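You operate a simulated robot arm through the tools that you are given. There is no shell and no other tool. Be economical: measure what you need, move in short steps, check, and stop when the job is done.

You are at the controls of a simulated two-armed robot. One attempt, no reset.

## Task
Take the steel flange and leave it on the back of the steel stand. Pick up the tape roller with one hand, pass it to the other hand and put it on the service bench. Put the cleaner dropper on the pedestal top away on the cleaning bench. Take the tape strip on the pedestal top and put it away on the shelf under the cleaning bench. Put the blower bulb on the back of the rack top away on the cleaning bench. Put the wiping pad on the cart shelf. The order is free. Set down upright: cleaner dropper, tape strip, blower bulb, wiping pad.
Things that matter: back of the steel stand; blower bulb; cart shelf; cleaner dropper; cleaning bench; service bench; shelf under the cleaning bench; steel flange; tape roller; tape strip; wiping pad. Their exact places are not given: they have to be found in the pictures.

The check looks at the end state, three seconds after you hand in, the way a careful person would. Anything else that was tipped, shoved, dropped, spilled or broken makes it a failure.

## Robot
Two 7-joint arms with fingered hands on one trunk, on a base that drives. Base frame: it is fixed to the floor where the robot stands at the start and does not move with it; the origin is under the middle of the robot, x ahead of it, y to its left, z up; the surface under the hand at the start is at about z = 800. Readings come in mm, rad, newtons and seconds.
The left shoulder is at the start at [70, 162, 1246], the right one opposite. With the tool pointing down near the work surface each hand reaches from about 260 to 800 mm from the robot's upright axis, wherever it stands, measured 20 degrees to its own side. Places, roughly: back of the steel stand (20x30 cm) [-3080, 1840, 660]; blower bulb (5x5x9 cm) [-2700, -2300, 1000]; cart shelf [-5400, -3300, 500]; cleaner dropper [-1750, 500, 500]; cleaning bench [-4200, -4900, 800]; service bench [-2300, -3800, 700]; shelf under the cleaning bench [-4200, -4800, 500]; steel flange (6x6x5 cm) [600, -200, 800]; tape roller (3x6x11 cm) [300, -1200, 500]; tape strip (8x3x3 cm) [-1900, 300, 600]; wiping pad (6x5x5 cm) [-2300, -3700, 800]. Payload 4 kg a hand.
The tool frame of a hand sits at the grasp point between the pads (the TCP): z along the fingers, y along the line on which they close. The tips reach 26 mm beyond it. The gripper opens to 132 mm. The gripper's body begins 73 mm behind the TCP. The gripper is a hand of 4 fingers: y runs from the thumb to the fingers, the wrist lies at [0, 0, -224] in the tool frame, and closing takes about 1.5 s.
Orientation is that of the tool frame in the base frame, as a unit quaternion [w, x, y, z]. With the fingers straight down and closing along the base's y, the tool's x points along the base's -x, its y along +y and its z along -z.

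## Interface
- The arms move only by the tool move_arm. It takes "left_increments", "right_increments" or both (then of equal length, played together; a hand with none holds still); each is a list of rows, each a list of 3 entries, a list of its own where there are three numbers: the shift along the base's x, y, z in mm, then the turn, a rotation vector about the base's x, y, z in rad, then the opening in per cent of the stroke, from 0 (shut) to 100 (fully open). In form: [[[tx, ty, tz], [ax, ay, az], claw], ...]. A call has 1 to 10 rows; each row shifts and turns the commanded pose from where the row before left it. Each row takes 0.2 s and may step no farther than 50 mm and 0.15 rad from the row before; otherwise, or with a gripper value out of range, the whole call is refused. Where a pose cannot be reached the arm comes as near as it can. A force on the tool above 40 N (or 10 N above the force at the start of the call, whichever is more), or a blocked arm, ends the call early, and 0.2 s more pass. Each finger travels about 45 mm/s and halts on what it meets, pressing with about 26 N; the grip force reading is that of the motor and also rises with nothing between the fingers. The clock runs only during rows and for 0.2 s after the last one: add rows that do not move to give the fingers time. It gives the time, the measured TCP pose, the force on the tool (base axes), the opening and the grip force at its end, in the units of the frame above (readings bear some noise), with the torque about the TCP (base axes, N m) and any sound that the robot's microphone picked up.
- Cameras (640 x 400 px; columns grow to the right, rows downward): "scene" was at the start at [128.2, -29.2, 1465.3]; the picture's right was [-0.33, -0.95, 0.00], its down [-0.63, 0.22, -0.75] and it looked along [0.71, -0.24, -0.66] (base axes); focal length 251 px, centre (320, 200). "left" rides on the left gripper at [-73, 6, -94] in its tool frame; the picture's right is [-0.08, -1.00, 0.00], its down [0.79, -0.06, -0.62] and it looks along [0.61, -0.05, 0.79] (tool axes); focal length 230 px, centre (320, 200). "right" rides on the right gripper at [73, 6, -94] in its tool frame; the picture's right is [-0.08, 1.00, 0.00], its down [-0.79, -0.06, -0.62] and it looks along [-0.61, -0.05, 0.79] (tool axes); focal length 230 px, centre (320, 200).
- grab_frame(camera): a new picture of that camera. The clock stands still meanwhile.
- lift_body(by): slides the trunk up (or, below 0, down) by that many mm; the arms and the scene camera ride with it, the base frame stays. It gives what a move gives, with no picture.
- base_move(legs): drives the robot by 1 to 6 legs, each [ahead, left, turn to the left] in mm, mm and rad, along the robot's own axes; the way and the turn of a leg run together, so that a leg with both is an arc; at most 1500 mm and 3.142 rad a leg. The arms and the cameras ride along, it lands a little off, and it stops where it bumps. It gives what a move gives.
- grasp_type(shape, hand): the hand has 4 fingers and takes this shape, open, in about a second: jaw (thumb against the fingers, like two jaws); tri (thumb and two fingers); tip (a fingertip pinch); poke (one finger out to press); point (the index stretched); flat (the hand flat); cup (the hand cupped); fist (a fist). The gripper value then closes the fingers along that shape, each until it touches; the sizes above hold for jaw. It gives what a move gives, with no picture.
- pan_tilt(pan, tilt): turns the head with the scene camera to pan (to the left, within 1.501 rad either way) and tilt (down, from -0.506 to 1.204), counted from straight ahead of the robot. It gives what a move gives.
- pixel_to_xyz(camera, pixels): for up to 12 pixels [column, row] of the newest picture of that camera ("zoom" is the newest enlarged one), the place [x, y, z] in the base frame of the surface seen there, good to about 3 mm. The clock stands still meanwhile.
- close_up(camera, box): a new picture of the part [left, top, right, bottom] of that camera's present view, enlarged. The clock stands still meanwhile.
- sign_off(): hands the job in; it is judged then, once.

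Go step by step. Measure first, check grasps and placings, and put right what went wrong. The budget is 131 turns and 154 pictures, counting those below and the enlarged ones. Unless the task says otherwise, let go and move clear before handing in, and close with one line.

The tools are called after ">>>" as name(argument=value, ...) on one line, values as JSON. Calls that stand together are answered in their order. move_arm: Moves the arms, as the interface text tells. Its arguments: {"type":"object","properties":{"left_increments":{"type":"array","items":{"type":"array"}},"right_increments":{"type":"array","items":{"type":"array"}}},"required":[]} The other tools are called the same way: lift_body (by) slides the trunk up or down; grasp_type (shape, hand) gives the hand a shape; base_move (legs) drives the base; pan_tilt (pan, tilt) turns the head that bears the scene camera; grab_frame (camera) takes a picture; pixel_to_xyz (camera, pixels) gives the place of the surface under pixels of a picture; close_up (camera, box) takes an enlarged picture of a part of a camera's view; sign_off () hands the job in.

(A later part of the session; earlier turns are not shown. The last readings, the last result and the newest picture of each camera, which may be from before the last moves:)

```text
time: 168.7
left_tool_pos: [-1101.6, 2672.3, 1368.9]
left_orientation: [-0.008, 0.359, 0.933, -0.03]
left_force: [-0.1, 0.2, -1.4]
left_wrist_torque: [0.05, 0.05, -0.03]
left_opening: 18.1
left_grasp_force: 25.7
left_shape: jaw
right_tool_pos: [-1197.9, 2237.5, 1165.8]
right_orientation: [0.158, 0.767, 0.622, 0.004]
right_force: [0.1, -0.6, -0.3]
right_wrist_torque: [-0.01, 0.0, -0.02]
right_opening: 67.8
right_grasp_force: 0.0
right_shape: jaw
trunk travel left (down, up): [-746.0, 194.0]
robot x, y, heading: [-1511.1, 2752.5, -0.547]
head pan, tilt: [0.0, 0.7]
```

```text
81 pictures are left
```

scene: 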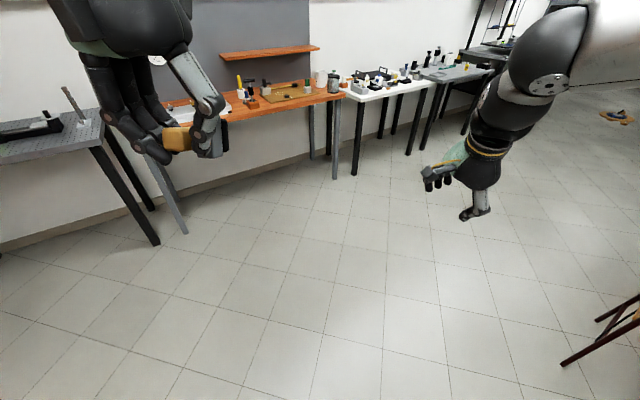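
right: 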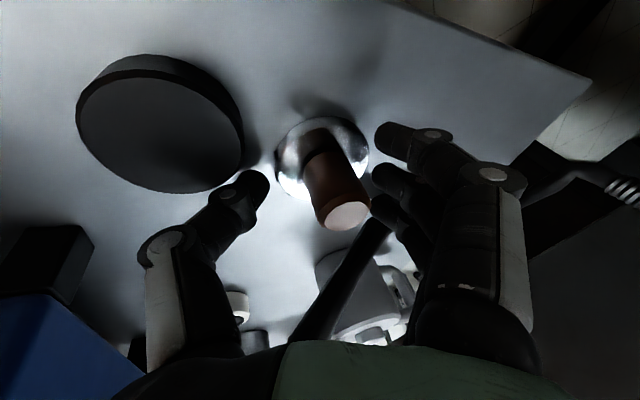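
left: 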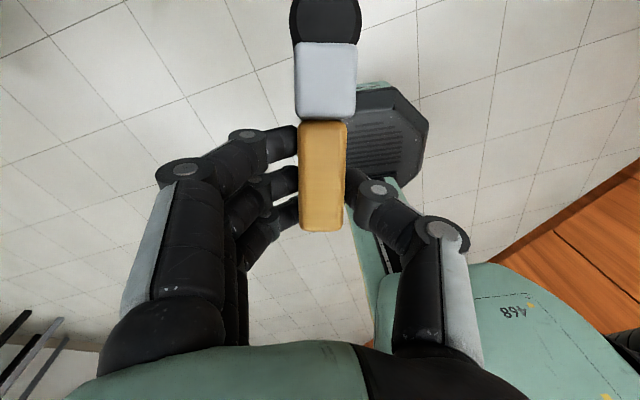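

I'll turn the robot to heading 0 in this open area, bring the left hand to a handover pose, and begin turning the right hand to point left.

>>> base_move(legs=[[0, 0, 0.547]])

>>> move_arm(left_increments=[[[12, -8, -30], [0, 0, 0], 0], [[12, -8, -30], [0, 0, 0], 0], [[12, -8, -30], [0, 0, 0], 0], [[12, -8, -30], [0, 0, 0], 0], [[12, -8, -30], [0, 0, 0], 0], [[12, -8, -30], [0, 0, 0], 0], [[12, -8, -30], [0, 0, 0], 0], [[0, -8, -25], [0, 0, 0], 0], [[0, -8, 0], [0, 0, 0], 0], [[0, -8, 0], [0, 0, 0], 0]], right_increments=[[[0, 0, 0], [0.0956, -0.0528, 0.0907], 60], [[0, 0, 0], [0.0956, -0.0528, 0.0907], 60], [[0, 0, 0], [0.0956, -0.0528, 0.0907], 60], [[0, 0, 0], [0.0956, -0.0528, 0.0907], 60], [[0, 0, 0], [0.0956, -0.0528, 0.0907], 60], [[0, 0, 0], [0.0956, -0.0528, 0.0907], 60], [[0, 0, 0], [0.0956, -0.0528, 0.0907], 60], [[0, 0, 0], [0.0956, -0.0528, 0.0907], 60], [[0, 0, 0], [0.0956, -0.0528, 0.0907], 60], [[0, 0, 0], [0.0956, -0.0528, 0.0907], 60]])

>>> grab_frame(camera="scene")

```text
time: 170.6
left_tool_pos: [-1121.6, 2895.2, 1368.4]
left_orientation: [0.001, 0.096, 0.995, -0.031]
left_force: [0.0, 0.0, -1.4]
left_wrist_torque: [0.02, 0.04, -0.02]
left_opening: 18.1
left_grasp_force: 25.9
left_shape: jaw
right_tool_pos: [-981.4, 2470.8, 1164.3]
right_orientation: [0.152, 0.571, 0.805, 0.046]
right_force: [0.1, -0.9, -0.3]
right_wrist_torque: [0.01, -0.01, -0.02]
right_opening: 68.0
right_grasp_force: 0.1
right_shape: jaw
trunk travel left (down, up): [-746.0, 194.0]
robot x, y, heading: [-1507.5, 2747.4, 0.002]
head pan, tilt: [0.0, 0.7]
```

```text
time: 172.8
left_tool_pos: [-1037.8, 2812.7, 1134.4]
left_orientation: [0.001, 0.097, 0.995, -0.031]
left_force: [0.0, 0.2, -0.8]
left_wrist_torque: [0.0, 0.06, 0.01]
left_opening: 17.9
left_grasp_force: 25.9
left_shape: jaw
right_tool_pos: [-980.8, 2471.2, 1164.6]
right_orientation: [0.039, 0.152, 0.79, 0.592]
right_force: [0.0, 0.7, -0.8]
right_wrist_torque: [0.01, -0.01, 0.02]
right_opening: 78.8
right_grasp_force: 0.1
right_shape: jaw
trunk travel left (down, up): [-746.0, 194.0]
robot x, y, heading: [-1516.5, 2743.7, -0.002]
head pan, tilt: [0.0, 0.7]
```

```text
80 pictures are left
```

scene: 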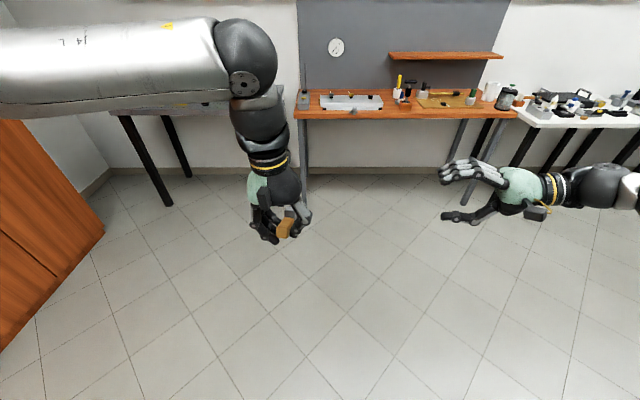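

Going nicely. I'll finish the right-hand rotation and measure the roller's head in the left camera.

>>> move_arm(right_increments=[[[0, 0, 0], [0.0956, -0.0528, 0.0907], 75], [[0, 0, 0], [0.0956, -0.0528, 0.0907], 75], [[0, 0, 0], [0.0956, -0.0528, 0.0907], 75], [[0, 0, 0], [0, 0, 0], 75]])

>>> grab_frame(camera="left")

>>> pixel_to_xyz(camera="left", pixels=[[323, 55], [300, 90], [325, 90], [350, 90], [325, 115], [325, 30], [325, 140], [325, 210], [310, 10], [345, 10]])

>>> close_up(camera="scene", box=[230, 170, 342, 240])

```text
time: 173.8
left_tool_pos: [-1039.6, 2815.0, 1135.6]
left_orientation: [0.001, 0.096, 0.995, -0.03]
left_force: [-1.0, -0.2, -1.3]
left_wrist_torque: [0.01, 0.03, -0.01]
left_opening: 17.9
left_grasp_force: 26.0
left_shape: jaw
right_tool_pos: [-974.3, 2474.4, 1162.4]
right_orientation: [0.013, 0.03, 0.718, 0.695]
right_force: [-0.1, 0.9, 0.2]
right_wrist_torque: [0.01, 0.0, 0.04]
right_opening: 98.8
right_grasp_force: 0.1
right_shape: jaw
right hand out of reach, approached as far as the arm can: row 3
trunk travel left (down, up): [-746.0, 194.0]
robot x, y, heading: [-1512.2, 2747.3, -0.006]
head pan, tilt: [0.0, 0.7]
```

```text
79 pictures are left
```

left: 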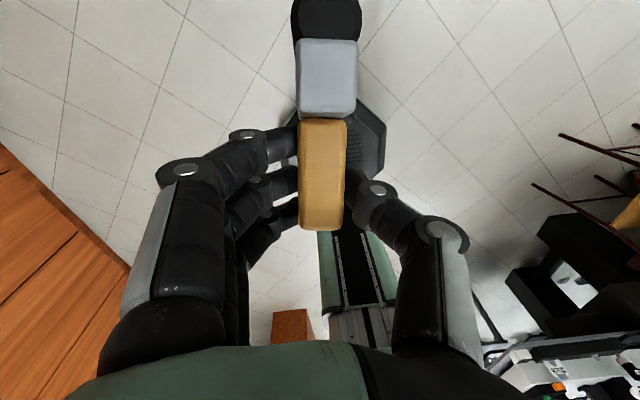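

```text
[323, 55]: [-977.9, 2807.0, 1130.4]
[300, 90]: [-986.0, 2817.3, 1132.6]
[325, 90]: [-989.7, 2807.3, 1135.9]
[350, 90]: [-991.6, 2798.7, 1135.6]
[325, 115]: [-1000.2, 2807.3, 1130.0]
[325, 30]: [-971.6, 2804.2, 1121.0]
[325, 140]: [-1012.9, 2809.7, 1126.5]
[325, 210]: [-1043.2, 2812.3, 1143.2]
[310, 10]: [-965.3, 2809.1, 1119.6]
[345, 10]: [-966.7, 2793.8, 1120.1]
```

```text
5.71 times, centred on (286, 205) of scene
```

zoom: 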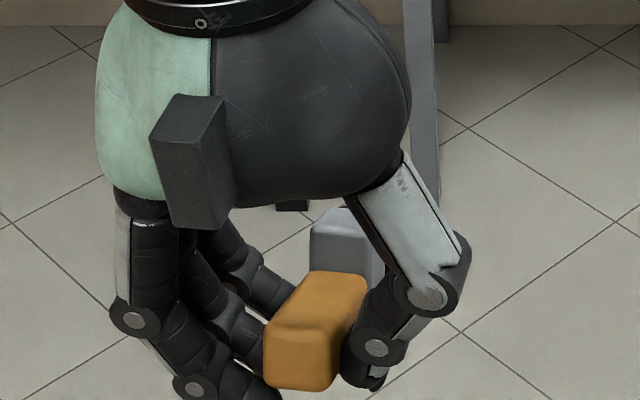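

The roller's head is centred at (-989,2807,1108). I'll bring the right hand in from the right, stopping short first.

>>> move_arm(right_increments=[[[-1, 40, -14], [0, 0, 0], 75], [[-1, 40, -14], [0, 0, 0], 75], [[-1, 40, -14], [0, 0, 0], 75], [[-1, 40, -12], [0, 0, 0], 75], [[-1, 40, 0], [0, 0, 0], 75], [[0, 40, 0], [0, 0, 0], 75], [[0, 0, 0], [0, 0, 0], 75]])

>>> grab_frame(camera="right")

>>> close_up(camera="scene", box=[200, 140, 424, 280])

```text
time: 175.4
left_tool_pos: [-1038.2, 2815.4, 1134.7]
left_orientation: [0.0, 0.096, 0.995, -0.031]
left_force: [0.1, 0.5, -0.9]
left_wrist_torque: [0.02, 0.08, 0.0]
left_opening: 17.9
left_grasp_force: 25.7
left_shape: jaw
right_tool_pos: [-982.6, 2712.8, 1115.8]
right_orientation: [0.014, 0.03, 0.719, 0.695]
right_force: [0.2, 0.4, -0.7]
right_wrist_torque: [0.0, -0.02, 0.01]
right_opening: 98.8
right_grasp_force: 0.0
right_shape: jaw
right hand out of reach, approached as far as the arm can: row 6
trunk travel left (down, up): [-746.0, 194.0]
robot x, y, heading: [-1511.1, 2746.4, -0.0]
head pan, tilt: [0.0, 0.7]
```

```text
77 pictures are left
```

right: 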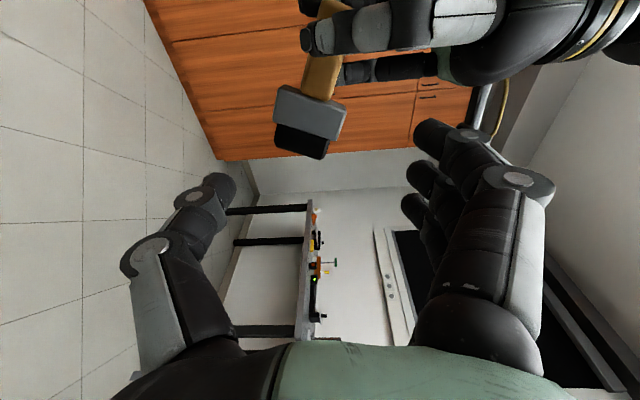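

```text
2.86 times, centred on (312, 210) of scene
```

zoom: 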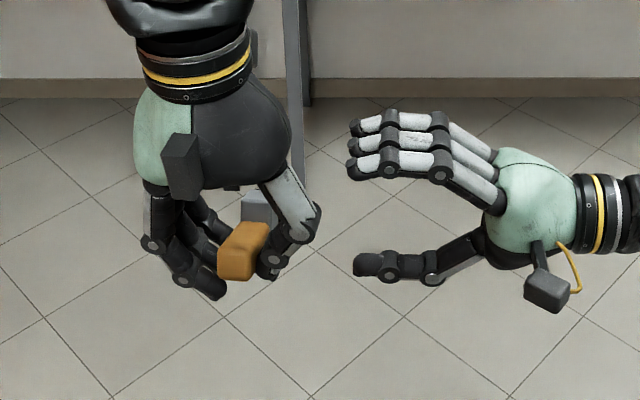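

The right hand is at its limit at y=2713, so I'll bring the left hand to it: 82 mm to the right and slightly up.

>>> move_arm(left_increments=[[[0, -20, 3], [0, 0, 0], 0], [[0, -20, 3], [0, 0, 0], 0], [[0, -15, 0], [0, 0, 0], 0], [[0, 0, 0], [0, 0, 0], 0]])

>>> close_up(camera="scene", box=[200, 140, 424, 280])

>>> grab_frame(camera="left")

```text
time: 176.4
left_tool_pos: [-1038.6, 2759.9, 1139.6]
left_orientation: [0.001, 0.096, 0.995, -0.032]
left_force: [0.0, -0.7, -2.0]
left_wrist_torque: [0.02, 0.03, 0.01]
left_opening: 18.0
left_grasp_force: 26.0
left_shape: jaw
right_tool_pos: [-984.0, 2711.9, 1117.6]
right_orientation: [0.014, 0.031, 0.718, 0.695]
right_force: [-0.3, 0.1, -0.6]
right_wrist_torque: [0.02, -0.01, 0.0]
right_opening: 98.6
right_grasp_force: 0.0
right_shape: jaw
trunk travel left (down, up): [-746.0, 194.0]
robot x, y, heading: [-1509.5, 2746.0, -0.003]
head pan, tilt: [0.0, 0.7]
```

```text
2.86 times, centred on (312, 210) of scene
```

zoom: 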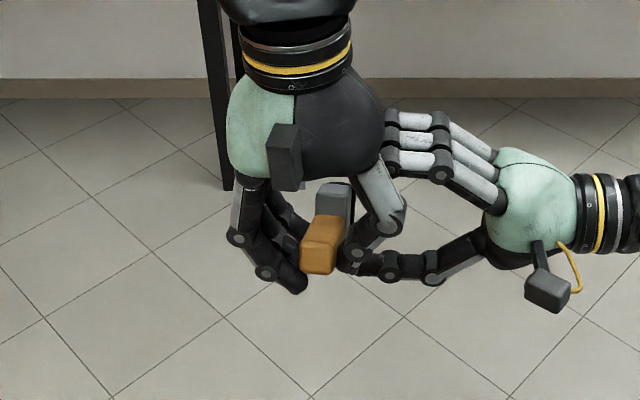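

```text
74 pictures are left
```

left: 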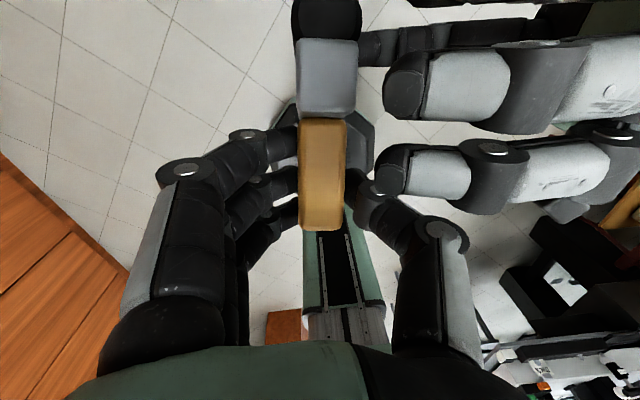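

Fingers are interleaving without contact. I'll go another 26 mm and close the right hand.

>>> move_arm(left_increments=[[[0, -13, 0], [0, 0, 0], 0], [[0, -13, 0], [0, 0, 0], 0], [[0, 0, 0], [0, 0, 0], 0]])

>>> close_up(camera="scene", box=[220, 150, 380, 250])

>>> grab_frame(camera="right")

```text
time: 177.2
left_tool_pos: [-1038.8, 2734.1, 1139.8]
left_orientation: [0.0, 0.096, 0.995, -0.032]
left_force: [0.2, 1.1, -1.0]
left_wrist_torque: [0.02, 0.05, 0.01]
left_opening: 18.1
left_grasp_force: 25.8
left_shape: jaw
right_tool_pos: [-984.0, 2712.5, 1117.8]
right_orientation: [0.013, 0.031, 0.718, 0.695]
right_force: [0.5, 0.4, 0.0]
right_wrist_torque: [0.0, -0.01, 0.0]
right_opening: 98.9
right_grasp_force: 0.1
right_shape: jaw
trunk travel left (down, up): [-746.0, 194.0]
robot x, y, heading: [-1511.0, 2747.3, -0.001]
head pan, tilt: [0.0, 0.7]
```

```text
4.00 times, centred on (300, 200) of scene
```

zoom: 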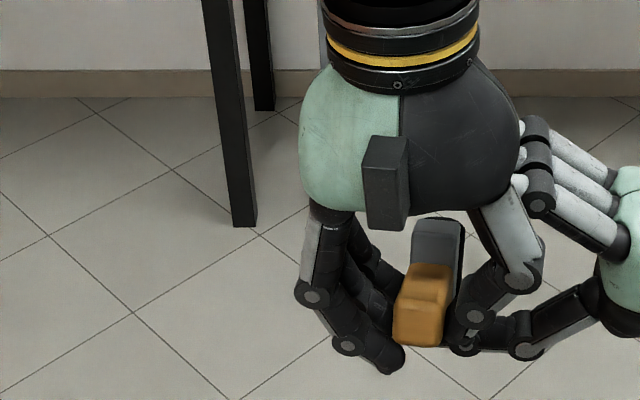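

```text
72 pictures are left
```

right: 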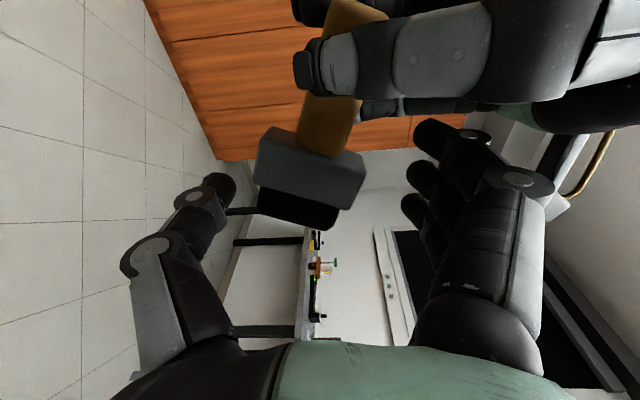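

The head (310,170) sits between the right hand's thumb and fingers. Closing the right hand.

>>> move_arm(right_increments=[[[0, 0, 0], [0, 0, 0], 60], [[0, 0, 0], [0, 0, 0], 40], [[0, 0, 0], [0, 0, 0], 20], [[0, 0, 0], [0, 0, 0], 0], [[0, 0, 0], [0, 0, 0], 0], [[0, 0, 0], [0, 0, 0], 0], [[0, 0, 0], [0, 0, 0], 0], [[0, 0, 0], [0, 0, 0], 0], [[0, 0, 0], [0, 0, 0], 0]])

>>> grab_frame(camera="right")

>>> close_up(camera="scene", box=[220, 150, 380, 250])

```text
time: 179.2
left_tool_pos: [-1038.6, 2734.0, 1140.8]
left_orientation: [-0.001, 0.097, 0.995, -0.031]
left_force: [1.4, -1.2, -3.7]
left_wrist_torque: [-0.07, -0.07, 0.0]
left_opening: 18.0
left_grasp_force: 25.1
left_shape: jaw
right_tool_pos: [-983.4, 2711.6, 1118.1]
right_orientation: [0.013, 0.031, 0.718, 0.695]
right_force: [-1.6, 1.8, 2.9]
right_wrist_torque: [0.12, 0.28, -0.01]
right_opening: 47.3
right_grasp_force: 25.9
right_shape: jaw
trunk travel left (down, up): [-746.0, 194.0]
robot x, y, heading: [-1514.9, 2745.7, 0.001]
head pan, tilt: [0.0, 0.7]
```

```text
71 pictures are left
```

right: 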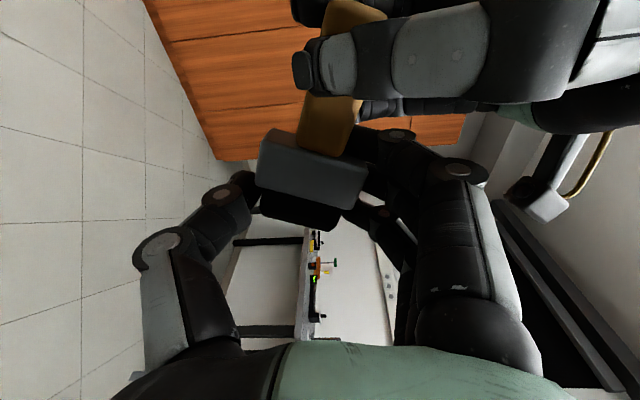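

```text
4.00 times, centred on (300, 200) of scene
```

zoom: 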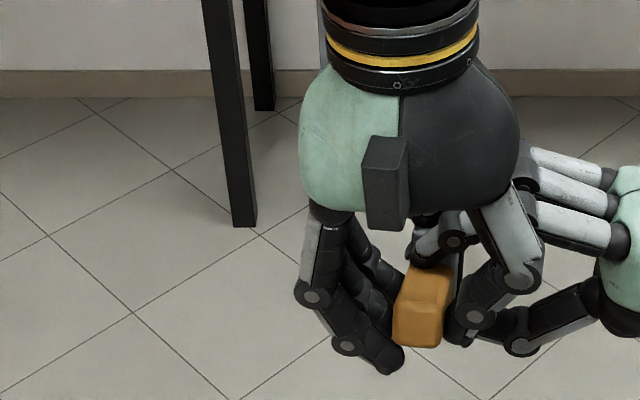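

Right grip is firm (47 mm on the head). I'll open the left hand and lift it away.

>>> move_arm(left_increments=[[[0, 0, 0], [0, 0, 0], 30], [[0, 0, 0], [0, 0, 0], 45], [[0, 0, 0], [0, 0, 0], 50], [[0, 0, 0], [0, 0, 0], 50], [[-4, 0, 10], [0, 0, 0], 50], [[-4, 5, 20], [0, 0, 0], 50], [[-5, 10, 30], [0, 0, 0], 50], [[-5, 20, 30], [0, 0, 0], 50], [[0, 30, 20], [0, 0, 0], 50], [[0, 40, 0], [0, 0, 0], 50]])

>>> grab_frame(camera="scene")

>>> grab_frame(camera="right")

```text
time: 181.4
left_tool_pos: [-1055.8, 2841.0, 1249.5]
left_orientation: [0.0, 0.096, 0.995, -0.032]
left_force: [0.6, 0.1, 0.2]
left_wrist_torque: [-0.02, -0.02, -0.01]
left_opening: 65.3
left_grasp_force: 0.1
left_shape: jaw
right_tool_pos: [-984.1, 2713.2, 1118.5]
right_orientation: [0.014, 0.031, 0.719, 0.694]
right_force: [0.0, -0.3, -0.5]
right_wrist_torque: [0.01, 0.0, -0.03]
right_opening: 47.2
right_grasp_force: 26.4
right_shape: jaw
trunk travel left (down, up): [-746.0, 194.0]
robot x, y, heading: [-1514.3, 2747.5, 0.002]
head pan, tilt: [0.0, 0.7]
```

```text
69 pictures are left
```

scene: 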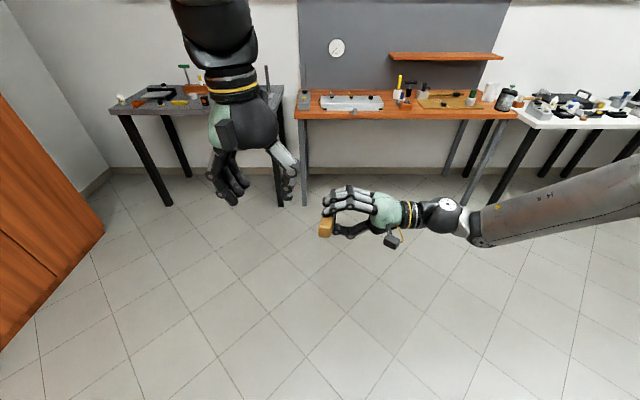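

```text
68 pictures are left
```

right: 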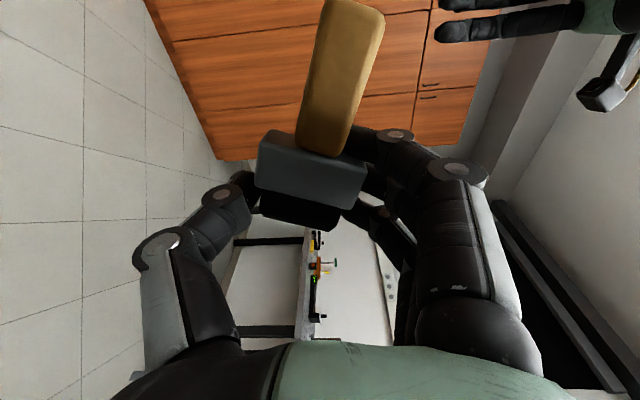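

Handover done: the right hand alone holds the roller. I'll turn the right hand back down and tuck it in, then drive to the pedestal.

>>> move_arm(right_increments=[[[-15, -32, 0], [-0.15, 0, 0], 0], [[-15, -32, 0], [-0.15, 0, 0], 0], [[-15, -32, 0], [-0.15, 0, 0], 0], [[-15, -32, 0], [-0.15, 0, 0], 0], [[-15, -32, 0], [-0.15, 0, 0], 0], [[-15, -32, 0], [-0.15, 0, 0], 0], [[-15, -32, 0], [-0.15, 0, 0], 0], [[-15, -32, 0], [-0.15, 0, 0], 0], [[-15, -32, 0], [-0.15, 0, 0], 0], [[-15, -32, 0], [-0.15, 0, 0], 0]], left_increments=[[[-10, 5, 0], [0, 0, 0], 50], [[-10, 5, 0], [0, 0, 0], 50], [[-10, 5, 0], [0, 0, 0], 50], [[-10, 5, 0], [0, 0, 0], 50], [[-10, 5, 0], [0, 0, 0], 50], [[-10, 5, 0], [0, 0, 0], 50], [[0, 0, 0], [0, 0, 0], 50], [[0, 0, 0], [0, 0, 0], 50], [[0, 0, 0], [0, 0, 0], 50], [[0, 0, 0], [0, 0, 0], 50]])

>>> base_move(legs=[[0, 0, -1.57], [1425, 360, 0], [1425, 0, 0], [0, 0, -2.17]])

>>> pan_tilt(pan=0, tilt=0.7)

>>> grab_frame(camera="scene")

```text
time: 183.6
left_tool_pos: [-1116.2, 2870.0, 1250.1]
left_orientation: [0.0, 0.096, 0.995, -0.031]
left_force: [-0.5, 0.1, 0.1]
left_wrist_torque: [0.01, 0.0, 0.0]
left_opening: 65.4
left_grasp_force: 0.0
left_shape: jaw
right_tool_pos: [-1133.7, 2391.6, 1118.9]
right_orientation: [0.03, 0.013, 0.999, 0.02]
right_force: [0.1, -0.1, 0.8]
right_wrist_torque: [-0.01, -0.01, 0.01]
right_opening: 46.9
right_grasp_force: 26.2
right_shape: jaw
trunk travel left (down, up): [-746.0, 194.0]
robot x, y, heading: [-1512.8, 2743.3, -0.002]
head pan, tilt: [0.0, 0.7]
```

```text
time: 206.5
left_tool_pos: [-1581.8, 29.2, 1251.0]
left_orientation: [-0.03, 0.925, -0.379, 0.008]
left_force: [0.5, -0.5, 0.6]
left_wrist_torque: [-0.02, 0.01, -0.02]
left_opening: 65.4
left_grasp_force: 0.1
left_shape: jaw
right_tool_pos: [-1303.7, 415.7, 1118.2]
right_orientation: [0.011, 0.953, -0.3, -0.034]
right_force: [0.1, 0.2, 0.6]
right_wrist_torque: [0.02, 0.07, 0.0]
right_opening: 46.6
right_grasp_force: 25.7
right_shape: jaw
trunk travel left (down, up): [-746.0, 194.0]
robot x, y, heading: [-1184.4, -87.9, 2.554]
head pan, tilt: [0.0, 0.7]
```

```text
time: 207.1
left_tool_pos: [-1581.5, 29.0, 1249.9]
left_orientation: [-0.03, 0.925, -0.378, 0.008]
left_force: [-0.4, 0.9, 1.2]
left_wrist_torque: [0.02, 0.0, 0.04]
left_opening: 65.4
left_grasp_force: 0.1
left_shape: jaw
right_tool_pos: [-1302.8, 417.5, 1118.0]
right_orientation: [0.012, 0.953, -0.299, -0.035]
right_force: [0.9, -0.3, 0.4]
right_wrist_torque: [-0.02, 0.03, 0.0]
right_opening: 46.6
right_grasp_force: 26.0
right_shape: jaw
trunk travel left (down, up): [-746.0, 194.0]
robot x, y, heading: [-1181.2, -86.4, 2.556]
head pan, tilt: [0.0, 0.7]
```

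```text
67 pictures are left
```

scene: 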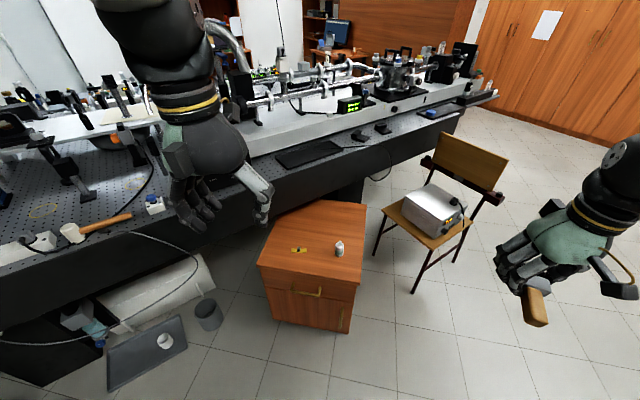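

>>> close_up(camera="scene", box=[250, 190, 378, 270])

>>> pixel_to_xyz(camera="zoom", pixels=[[450, 240], [450, 290], [450, 320], [247, 290], [247, 305], [210, 295], [285, 300], [30, 370], [120, 130], [590, 80], [530, 390], [270, 305]])

```text
5.00 times, centred on (314, 230) of scene
```

zoom: 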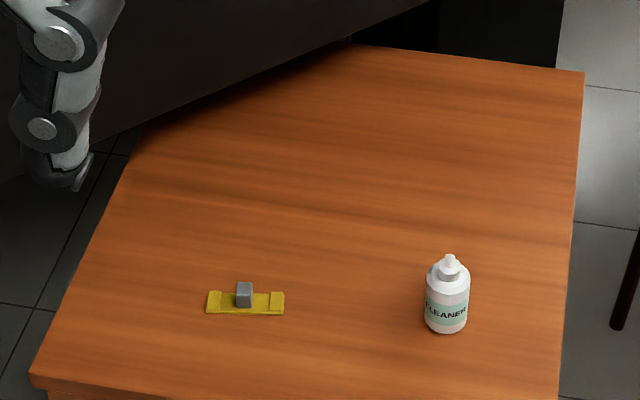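

```text
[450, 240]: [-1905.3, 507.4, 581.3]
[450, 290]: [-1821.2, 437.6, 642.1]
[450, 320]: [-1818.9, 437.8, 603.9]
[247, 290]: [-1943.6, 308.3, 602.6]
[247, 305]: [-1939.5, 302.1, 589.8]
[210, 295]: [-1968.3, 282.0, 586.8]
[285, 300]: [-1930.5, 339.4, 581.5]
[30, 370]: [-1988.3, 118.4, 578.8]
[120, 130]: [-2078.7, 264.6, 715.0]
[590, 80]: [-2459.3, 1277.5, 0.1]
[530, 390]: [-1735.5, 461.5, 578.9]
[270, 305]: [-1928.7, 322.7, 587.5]
```

The dropper is at (-1825,440) and the strip at (-1943,308) with yaw ≈0.85. I'll take the dropper with the left hand first: drive closer with it on the left side and lower the trunk.

>>> pixel_to_xyz(camera="zoom", pixels=[[449, 256], [449, 268], [430, 300], [468, 300], [447, 328], [440, 275], [460, 275]])

>>> base_move(legs=[[260, -213, 0]])

>>> lift_body(by=-370)

>>> pan_tilt(pan=0.2, tilt=0.7)

>>> grab_frame(camera="scene")

```text
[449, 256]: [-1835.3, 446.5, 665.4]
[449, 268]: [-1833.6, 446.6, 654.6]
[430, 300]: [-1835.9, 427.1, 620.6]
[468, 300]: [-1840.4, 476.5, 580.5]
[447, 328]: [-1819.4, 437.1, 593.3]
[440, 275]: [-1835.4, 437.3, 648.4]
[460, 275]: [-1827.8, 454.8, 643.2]
```

```text
time: 209.3
left_tool_pos: [-1682.1, 348.1, 1249.8]
left_orientation: [-0.031, 0.925, -0.378, 0.009]
left_force: [1.2, -0.9, 0.8]
left_wrist_torque: [0.02, -0.01, -0.02]
left_opening: 65.6
left_grasp_force: 0.1
left_shape: jaw
right_tool_pos: [-1405.1, 738.0, 1119.8]
right_orientation: [0.011, 0.954, -0.299, -0.035]
right_force: [-0.1, -0.8, 0.2]
right_wrist_torque: [0.04, 0.0, 0.0]
right_opening: 46.9
right_grasp_force: 26.1
right_shape: jaw
trunk travel left (down, up): [-746.0, 194.0]
robot x, y, heading: [-1283.2, 238.1, 2.566]
head pan, tilt: [0.0, 0.7]
```

```text
time: 212.9
left_tool_pos: [-1681.9, 349.0, 879.6]
left_orientation: [-0.029, 0.926, -0.377, 0.008]
left_force: [-0.1, -0.8, 0.9]
left_wrist_torque: [0.0, 0.0, -0.01]
left_opening: 65.4
left_grasp_force: 0.1
left_shape: jaw
right_tool_pos: [-1404.6, 738.0, 747.4]
right_orientation: [0.012, 0.954, -0.298, -0.034]
right_force: [0.0, -0.4, -0.1]
right_wrist_torque: [0.0, 0.03, 0.02]
right_opening: 46.5
right_grasp_force: 26.2
right_shape: jaw
trunk travel left (down, up): [-376.0, 564.0]
robot x, y, heading: [-1284.1, 234.7, 2.562]
head pan, tilt: [0.0, 0.7]
```

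```text
time: 213.6
left_tool_pos: [-1682.8, 349.5, 880.1]
left_orientation: [-0.03, 0.926, -0.377, 0.008]
left_force: [0.9, 0.4, -0.3]
left_wrist_torque: [0.04, 0.02, -0.01]
left_opening: 65.3
left_grasp_force: 0.1
left_shape: jaw
right_tool_pos: [-1403.8, 738.8, 748.0]
right_orientation: [0.012, 0.954, -0.299, -0.035]
right_force: [0.6, 0.3, 0.9]
right_wrist_torque: [-0.01, 0.04, 0.02]
right_opening: 46.4
right_grasp_force: 25.5
right_shape: jaw
trunk travel left (down, up): [-376.0, 564.0]
robot x, y, heading: [-1282.4, 232.0, 2.556]
head pan, tilt: [0.201, 0.7]
```

```text
65 pictures are left
```

scene: 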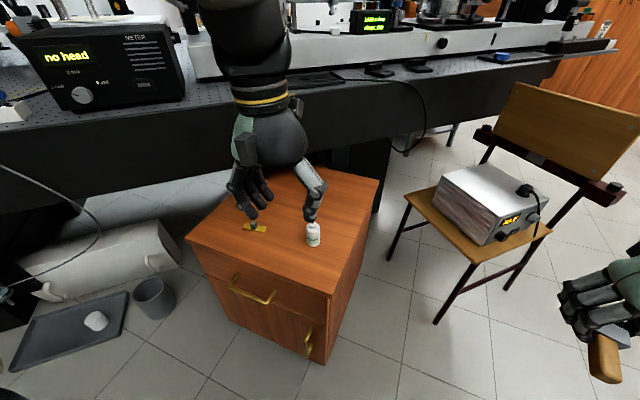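

The dropper's axis is at about (-1834,446), top 665. I'll move the left hand above it and check.

>>> move_arm(left_increments=[[[-30, 19, -10], [0, 0, 0], 55], [[-30, 19, -20], [0, 0, 0], 55], [[-30, 19, -30], [0, 0, 0], 55], [[-30, 20, -40], [0, 0, 0], 55], [[-31, 20, -40], [0, 0, 0], 55], [[0, 0, 0], [0, 0, 0], 55]])

>>> grab_frame(camera="left")

```text
refused: row 4 steps farther than a row can; nothing moved
```

```text
64 pictures are left
```

left: 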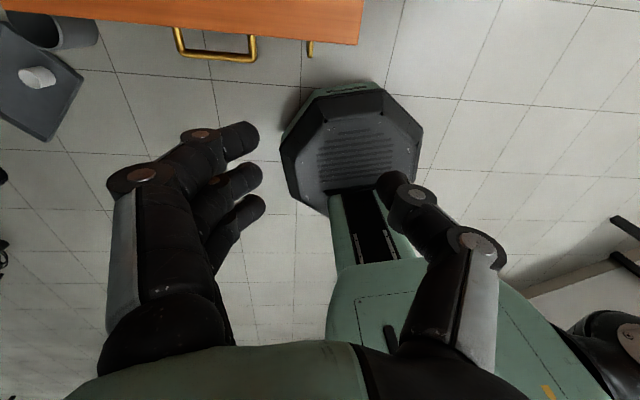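

>>> move_arm(left_increments=[[[-30, 19, -5], [0, 0, 0], 55], [[-30, 19, -15], [0, 0, 0], 55], [[-30, 19, -25], [0, 0, 0], 55], [[-30, 20, -30], [0, 0, 0], 55], [[-31, 20, -30], [0, 0, 0], 55], [[0, 0, -30], [0, 0, 0], 55], [[0, 0, 0], [0, 0, 0], 55]])

>>> grab_frame(camera="left")

```text
time: 215.2
left_tool_pos: [-1834.3, 446.6, 743.7]
left_orientation: [-0.03, 0.925, -0.378, 0.008]
left_force: [0.1, 0.5, 0.2]
left_wrist_torque: [0.03, 0.02, 0.02]
left_opening: 72.0
left_grasp_force: 0.0
left_shape: jaw
right_tool_pos: [-1404.7, 739.0, 748.6]
right_orientation: [0.012, 0.954, -0.299, -0.034]
right_force: [0.4, -0.1, 0.7]
right_wrist_torque: [0.0, 0.03, 0.01]
right_opening: 46.3
right_grasp_force: 26.3
right_shape: jaw
trunk travel left (down, up): [-376.0, 564.0]
robot x, y, heading: [-1284.7, 235.4, 2.559]
head pan, tilt: [0.201, 0.7]
```

```text
63 pictures are left
```

left: 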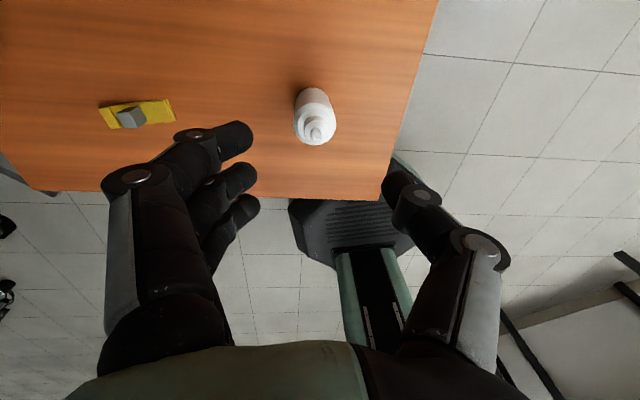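

Centred. I'll descend to z≈620 and close.

>>> move_arm(left_increments=[[[0, 0, -40], [0, 0, 0], 55], [[0, 0, -40], [0, 0, 0], 55], [[0, 0, -30], [0, 0, 0], 55], [[0, 0, -14], [0, 0, 0], 55], [[0, 0, 0], [0, 0, 0], 40], [[0, 0, 0], [0, 0, 0], 20], [[0, 0, 0], [0, 0, 0], 0], [[0, 0, 0], [0, 0, 0], 0], [[0, 0, 0], [0, 0, 0], 0], [[0, 0, 0], [0, 0, 0], 0]])

>>> grab_frame(camera="left")

```text
time: 217.4
left_tool_pos: [-1833.7, 447.0, 619.2]
left_orientation: [-0.029, 0.925, -0.378, 0.008]
left_force: [0.8, 0.2, 0.9]
left_wrist_torque: [0.0, 0.03, 0.0]
left_opening: 20.2
left_grasp_force: 26.0
left_shape: jaw
right_tool_pos: [-1404.2, 736.7, 748.5]
right_orientation: [0.012, 0.954, -0.299, -0.034]
right_force: [-0.6, 0.4, 0.2]
right_wrist_torque: [0.01, 0.02, -0.01]
right_opening: 46.6
right_grasp_force: 26.3
right_shape: jaw
trunk travel left (down, up): [-376.0, 564.0]
robot x, y, heading: [-1280.5, 233.9, 2.56]
head pan, tilt: [0.201, 0.7]
```

```text
62 pictures are left
```

left: 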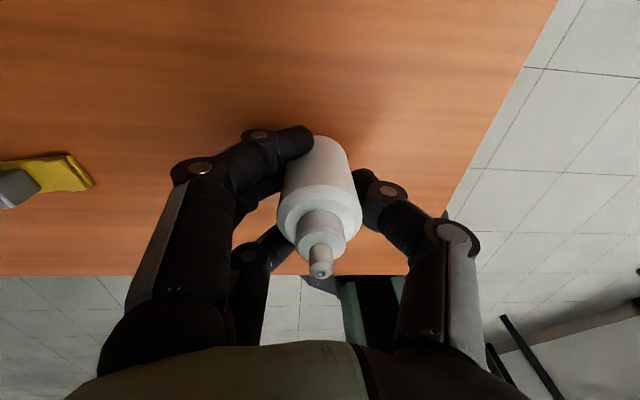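

The dropper is gripped. I'll lift, tuck, back off, turn south and drive to y≈-2200, then look.

>>> lift_body(by=400)

>>> move_arm(left_increments=[[[40, -27, 10], [0, 0, 0], 0], [[40, -27, 10], [0, 0, 0], 0], [[40, -27, 10], [0, 0, 0], 0], [[20, -14, 0], [0, 0, 0], 0], [[0, 0, 0], [0, 0, 0], 0]])

>>> base_move(legs=[[-200, 0, 0], [0, 0, 2.152], [1300, 0, 0]])

>>> pan_tilt(pan=-0.3, tilt=0.35)

>>> grab_frame(camera="scene")

```text
time: 221.2
left_tool_pos: [-1834.4, 446.4, 1019.7]
left_orientation: [-0.029, 0.926, -0.377, 0.008]
left_force: [-0.3, -0.1, -1.1]
left_wrist_torque: [-0.01, -0.01, -0.01]
left_opening: 19.7
left_grasp_force: 25.4
left_shape: jaw
right_tool_pos: [-1405.5, 737.6, 1148.5]
right_orientation: [0.012, 0.953, -0.299, -0.035]
right_force: [0.8, -0.7, -0.6]
right_wrist_torque: [0.01, 0.0, 0.01]
right_opening: 46.4
right_grasp_force: 25.9
right_shape: jaw
trunk travel left (down, up): [-776.0, 164.0]
robot x, y, heading: [-1282.0, 233.9, 2.555]
head pan, tilt: [0.201, 0.7]
```

```text
time: 222.4
left_tool_pos: [-1696.0, 352.5, 1050.0]
left_orientation: [-0.029, 0.925, -0.379, 0.008]
left_force: [0.6, 0.4, -1.6]
left_wrist_torque: [-0.01, -0.03, -0.03]
left_opening: 19.6
left_grasp_force: 26.3
left_shape: jaw
right_tool_pos: [-1405.6, 737.9, 1148.0]
right_orientation: [0.013, 0.953, -0.3, -0.034]
right_force: [-0.2, 0.0, -0.4]
right_wrist_torque: [0.03, 0.01, 0.03]
right_opening: 46.6
right_grasp_force: 25.9
right_shape: jaw
trunk travel left (down, up): [-776.0, 164.0]
robot x, y, heading: [-1283.8, 236.1, 2.559]
head pan, tilt: [0.201, 0.7]
```

```text
time: 235.4
left_tool_pos: [-901.9, -1584.3, 1049.1]
left_orientation: [-0.021, 0.754, 0.656, -0.022]
left_force: [-0.1, 0.4, -0.8]
left_wrist_torque: [0.03, 0.01, 0.01]
left_opening: 19.4
left_grasp_force: 26.3
left_shape: jaw
right_tool_pos: [-1386.7, -1580.8, 1146.3]
right_orientation: [0.037, 0.695, 0.718, -0.005]
right_force: [0.2, -0.5, -0.5]
right_wrist_torque: [-0.01, -0.02, 0.03]
right_opening: 46.2
right_grasp_force: 26.2
right_shape: jaw
trunk travel left (down, up): [-776.0, 164.0]
robot x, y, heading: [-1052.0, -1185.2, -1.518]
head pan, tilt: [0.201, 0.7]
```

```text
time: 236.3
left_tool_pos: [-903.0, -1584.1, 1048.7]
left_orientation: [-0.02, 0.754, 0.656, -0.023]
left_force: [0.0, 0.2, -0.7]
left_wrist_torque: [-0.01, 0.01, 0.0]
left_opening: 19.2
left_grasp_force: 26.3
left_shape: jaw
right_tool_pos: [-1386.6, -1581.3, 1147.9]
right_orientation: [0.036, 0.695, 0.718, -0.004]
right_force: [0.4, 0.4, -1.7]
right_wrist_torque: [-0.05, 0.0, 0.05]
right_opening: 46.3
right_grasp_force: 26.1
right_shape: jaw
trunk travel left (down, up): [-776.0, 164.0]
robot x, y, heading: [-1054.4, -1185.3, -1.521]
head pan, tilt: [-0.3, 0.351]
```

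```text
61 pictures are left
```

scene: 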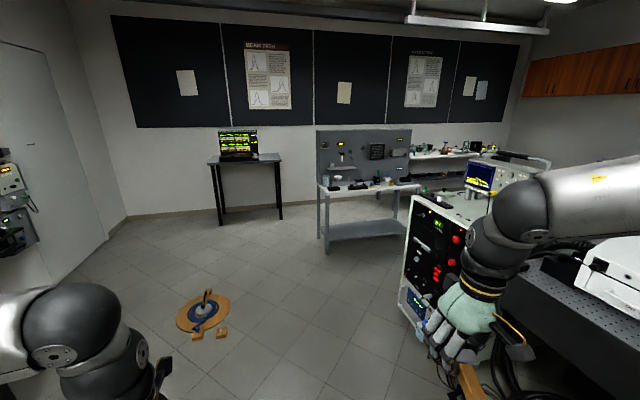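

I see the bench with a gray panel at (365,185), the white rack at (440,250), the floor item at (203,312), and another bench at (445,150). I'll measure them.

>>> pixel_to_xyz(camera="scene", pixels=[[365, 187], [330, 192], [415, 184], [325, 245], [440, 155], [415, 250], [203, 312], [222, 332], [455, 200], [372, 230], [405, 300], [480, 205]])

>>> close_up(camera="scene", box=[300, 120, 524, 260])

```text
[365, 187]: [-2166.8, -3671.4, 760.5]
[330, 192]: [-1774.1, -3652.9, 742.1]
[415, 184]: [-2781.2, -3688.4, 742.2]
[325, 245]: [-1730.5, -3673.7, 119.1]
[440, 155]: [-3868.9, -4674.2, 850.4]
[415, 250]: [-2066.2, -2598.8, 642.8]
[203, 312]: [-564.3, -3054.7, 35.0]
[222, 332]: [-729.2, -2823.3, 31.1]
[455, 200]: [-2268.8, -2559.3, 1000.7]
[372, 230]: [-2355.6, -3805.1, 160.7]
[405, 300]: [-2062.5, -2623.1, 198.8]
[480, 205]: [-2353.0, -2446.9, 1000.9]
```

```text
2.86 times, centred on (412, 190) of scene
```

zoom: 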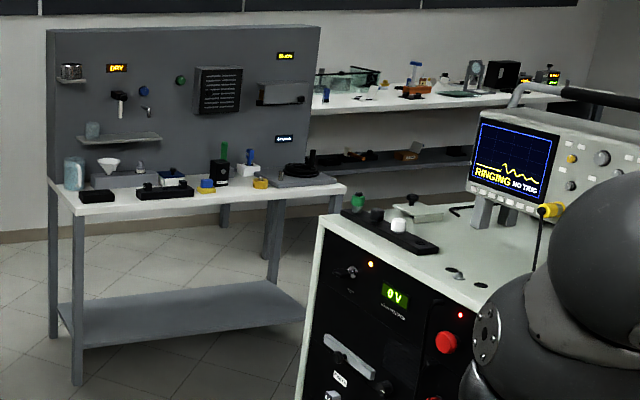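

The service bench's front edge is at y≈-3650, z 741, x -1740…-2800. I'll drive to about (-1500,-3150) in front of it and look closely.

>>> base_move(legs=[[1500, -400, 0], [420, -150, -0.05]])

>>> pan_tilt(pan=-0.6, tilt=0.6)

>>> grab_frame(camera="scene")

```text
refused: leg 1 is longer than a leg can be; nothing moved
```

```text
time: 237.2
left_tool_pos: [-903.8, -1582.9, 1048.8]
left_orientation: [-0.02, 0.754, 0.656, -0.023]
left_force: [0.0, 0.5, -0.8]
left_wrist_torque: [-0.03, -0.01, 0.01]
left_opening: 19.5
left_grasp_force: 25.1
left_shape: jaw
right_tool_pos: [-1387.5, -1580.5, 1147.6]
right_orientation: [0.036, 0.696, 0.717, -0.006]
right_force: [0.0, 0.1, -1.6]
right_wrist_torque: [-0.03, 0.02, 0.0]
right_opening: 46.1
right_grasp_force: 25.8
right_shape: jaw
trunk travel left (down, up): [-776.0, 164.0]
robot x, y, heading: [-1052.8, -1183.7, -1.523]
head pan, tilt: [-0.6, 0.6]
```

```text
59 pictures are left
```

scene: 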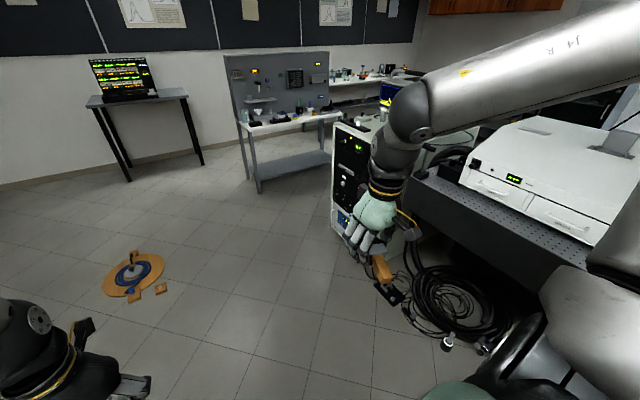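

A cable coil lies on the floor near (430,290). I'll check its place before driving.

>>> pixel_to_xyz(camera="scene", pixels=[[385, 295], [400, 310], [445, 345], [485, 350], [440, 300], [340, 235]])

>>> base_move(legs=[[1400, -250, 0], [550, -250, -0.05]])

>>> grab_frame(camera="scene")

```text
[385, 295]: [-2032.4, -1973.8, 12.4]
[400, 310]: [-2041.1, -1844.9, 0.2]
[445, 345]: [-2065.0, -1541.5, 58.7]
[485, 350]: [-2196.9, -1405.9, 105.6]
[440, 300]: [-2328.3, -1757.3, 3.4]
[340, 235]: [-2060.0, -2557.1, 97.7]
```

```text
time: 247.2
left_tool_pos: [-1361.9, -3555.3, 1049.9]
left_orientation: [-0.022, 0.776, 0.63, -0.022]
left_force: [-0.2, 0.2, -0.9]
left_wrist_torque: [-0.01, -0.02, 0.01]
left_opening: 19.4
left_grasp_force: 25.9
left_shape: jaw
right_tool_pos: [-1844.8, -3518.3, 1148.5]
right_orientation: [0.036, 0.72, 0.693, -0.007]
right_force: [0.5, -0.7, -1.2]
right_wrist_torque: [-0.02, 0.04, -0.01]
right_opening: 46.2
right_grasp_force: 25.9
right_shape: jaw
trunk travel left (down, up): [-776.0, 164.0]
robot x, y, heading: [-1484.5, -3144.7, -1.587]
head pan, tilt: [-0.6, 0.6]
```

```text
58 pictures are left
```

scene: 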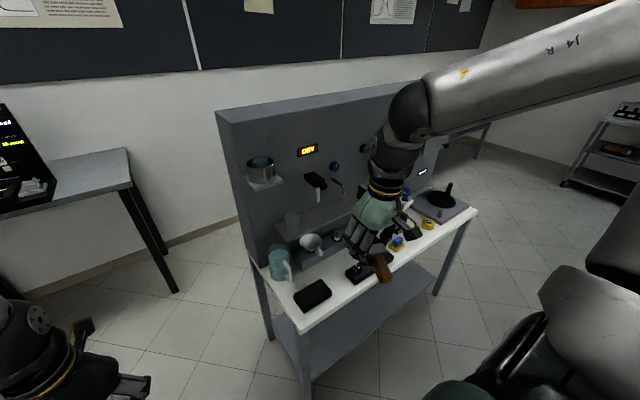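

I'll shift right along the bench to get its items in front.

>>> base_move(legs=[[0, -420, 0.016]])

>>> pan_tilt(pan=-0.2, tilt=0.75)

>>> grab_frame(camera="scene")

>>> pixel_to_xyz(camera="scene", pixels=[[200, 200], [260, 200], [320, 200], [380, 200], [440, 200], [320, 240], [260, 240], [380, 240], [320, 160], [260, 160], [380, 160], [200, 240]])

```text
time: 249.8
left_tool_pos: [-1768.7, -3550.9, 1050.1]
left_orientation: [-0.022, 0.769, 0.638, -0.023]
left_force: [0.1, 0.0, -0.5]
left_wrist_torque: [0.0, 0.04, 0.01]
left_opening: 19.3
left_grasp_force: 26.2
left_shape: jaw
right_tool_pos: [-2252.0, -3524.6, 1148.2]
right_orientation: [0.036, 0.713, 0.7, -0.006]
right_force: [0.1, -0.2, -1.2]
right_wrist_torque: [-0.04, 0.0, 0.0]
right_opening: 45.9
right_grasp_force: 26.1
right_shape: jaw
trunk travel left (down, up): [-776.0, 164.0]
robot x, y, heading: [-1903.3, -3144.4, -1.566]
head pan, tilt: [-0.6, 0.6]
```

```text
time: 250.7
left_tool_pos: [-1771.1, -3551.3, 1049.6]
left_orientation: [-0.021, 0.769, 0.639, -0.022]
left_force: [0.1, -0.1, -0.7]
left_wrist_torque: [0.01, 0.02, 0.0]
left_opening: 19.4
left_grasp_force: 26.2
left_shape: jaw
right_tool_pos: [-2253.7, -3524.2, 1148.5]
right_orientation: [0.036, 0.713, 0.7, -0.006]
right_force: [-0.4, 0.1, -0.7]
right_wrist_torque: [0.01, 0.0, 0.01]
right_opening: 45.9
right_grasp_force: 25.9
right_shape: jaw
trunk travel left (down, up): [-776.0, 164.0]
robot x, y, heading: [-1900.5, -3142.6, -1.559]
head pan, tilt: [-0.201, 0.75]
```

```text
57 pictures are left
```

scene: 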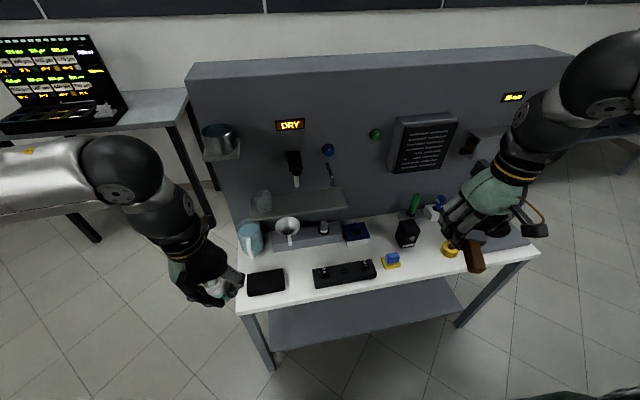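

```text
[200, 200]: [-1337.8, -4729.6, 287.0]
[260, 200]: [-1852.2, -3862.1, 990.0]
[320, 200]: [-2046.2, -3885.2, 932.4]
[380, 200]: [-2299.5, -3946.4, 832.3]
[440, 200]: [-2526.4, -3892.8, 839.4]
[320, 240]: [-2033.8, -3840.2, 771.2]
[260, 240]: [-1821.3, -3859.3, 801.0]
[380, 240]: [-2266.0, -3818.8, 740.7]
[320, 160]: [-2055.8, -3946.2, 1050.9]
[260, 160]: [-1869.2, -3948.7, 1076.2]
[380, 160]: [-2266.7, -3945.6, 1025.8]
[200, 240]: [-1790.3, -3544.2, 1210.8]
```

>>> close_up(camera="scene", box=[310, 195, 502, 315])

>>> pixel_to_xyz(camera="zoom", pixels=[[275, 205], [265, 230], [285, 230], [270, 245], [290, 215], [250, 230], [470, 180], [340, 240], [370, 200], [400, 230], [200, 270], [440, 280]])

```text
3.33 times, centred on (406, 255) of scene
```

zoom: 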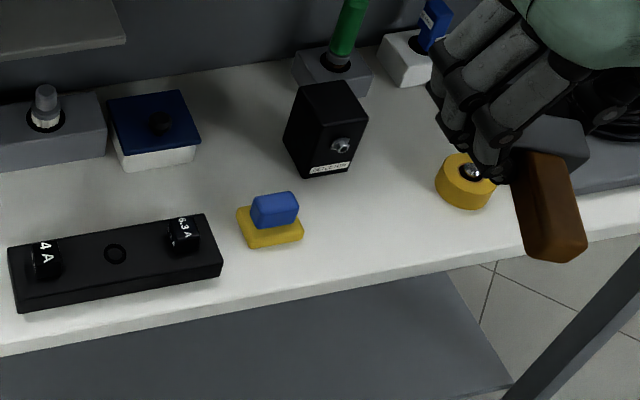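

```text
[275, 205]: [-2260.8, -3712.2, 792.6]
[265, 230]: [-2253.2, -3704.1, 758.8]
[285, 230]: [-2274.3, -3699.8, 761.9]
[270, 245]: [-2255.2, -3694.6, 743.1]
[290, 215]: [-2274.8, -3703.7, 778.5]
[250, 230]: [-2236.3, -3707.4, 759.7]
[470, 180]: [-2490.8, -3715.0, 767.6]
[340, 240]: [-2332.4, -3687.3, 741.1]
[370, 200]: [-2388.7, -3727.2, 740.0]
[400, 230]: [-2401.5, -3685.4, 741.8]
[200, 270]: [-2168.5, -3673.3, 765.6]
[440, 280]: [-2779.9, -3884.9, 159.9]
```

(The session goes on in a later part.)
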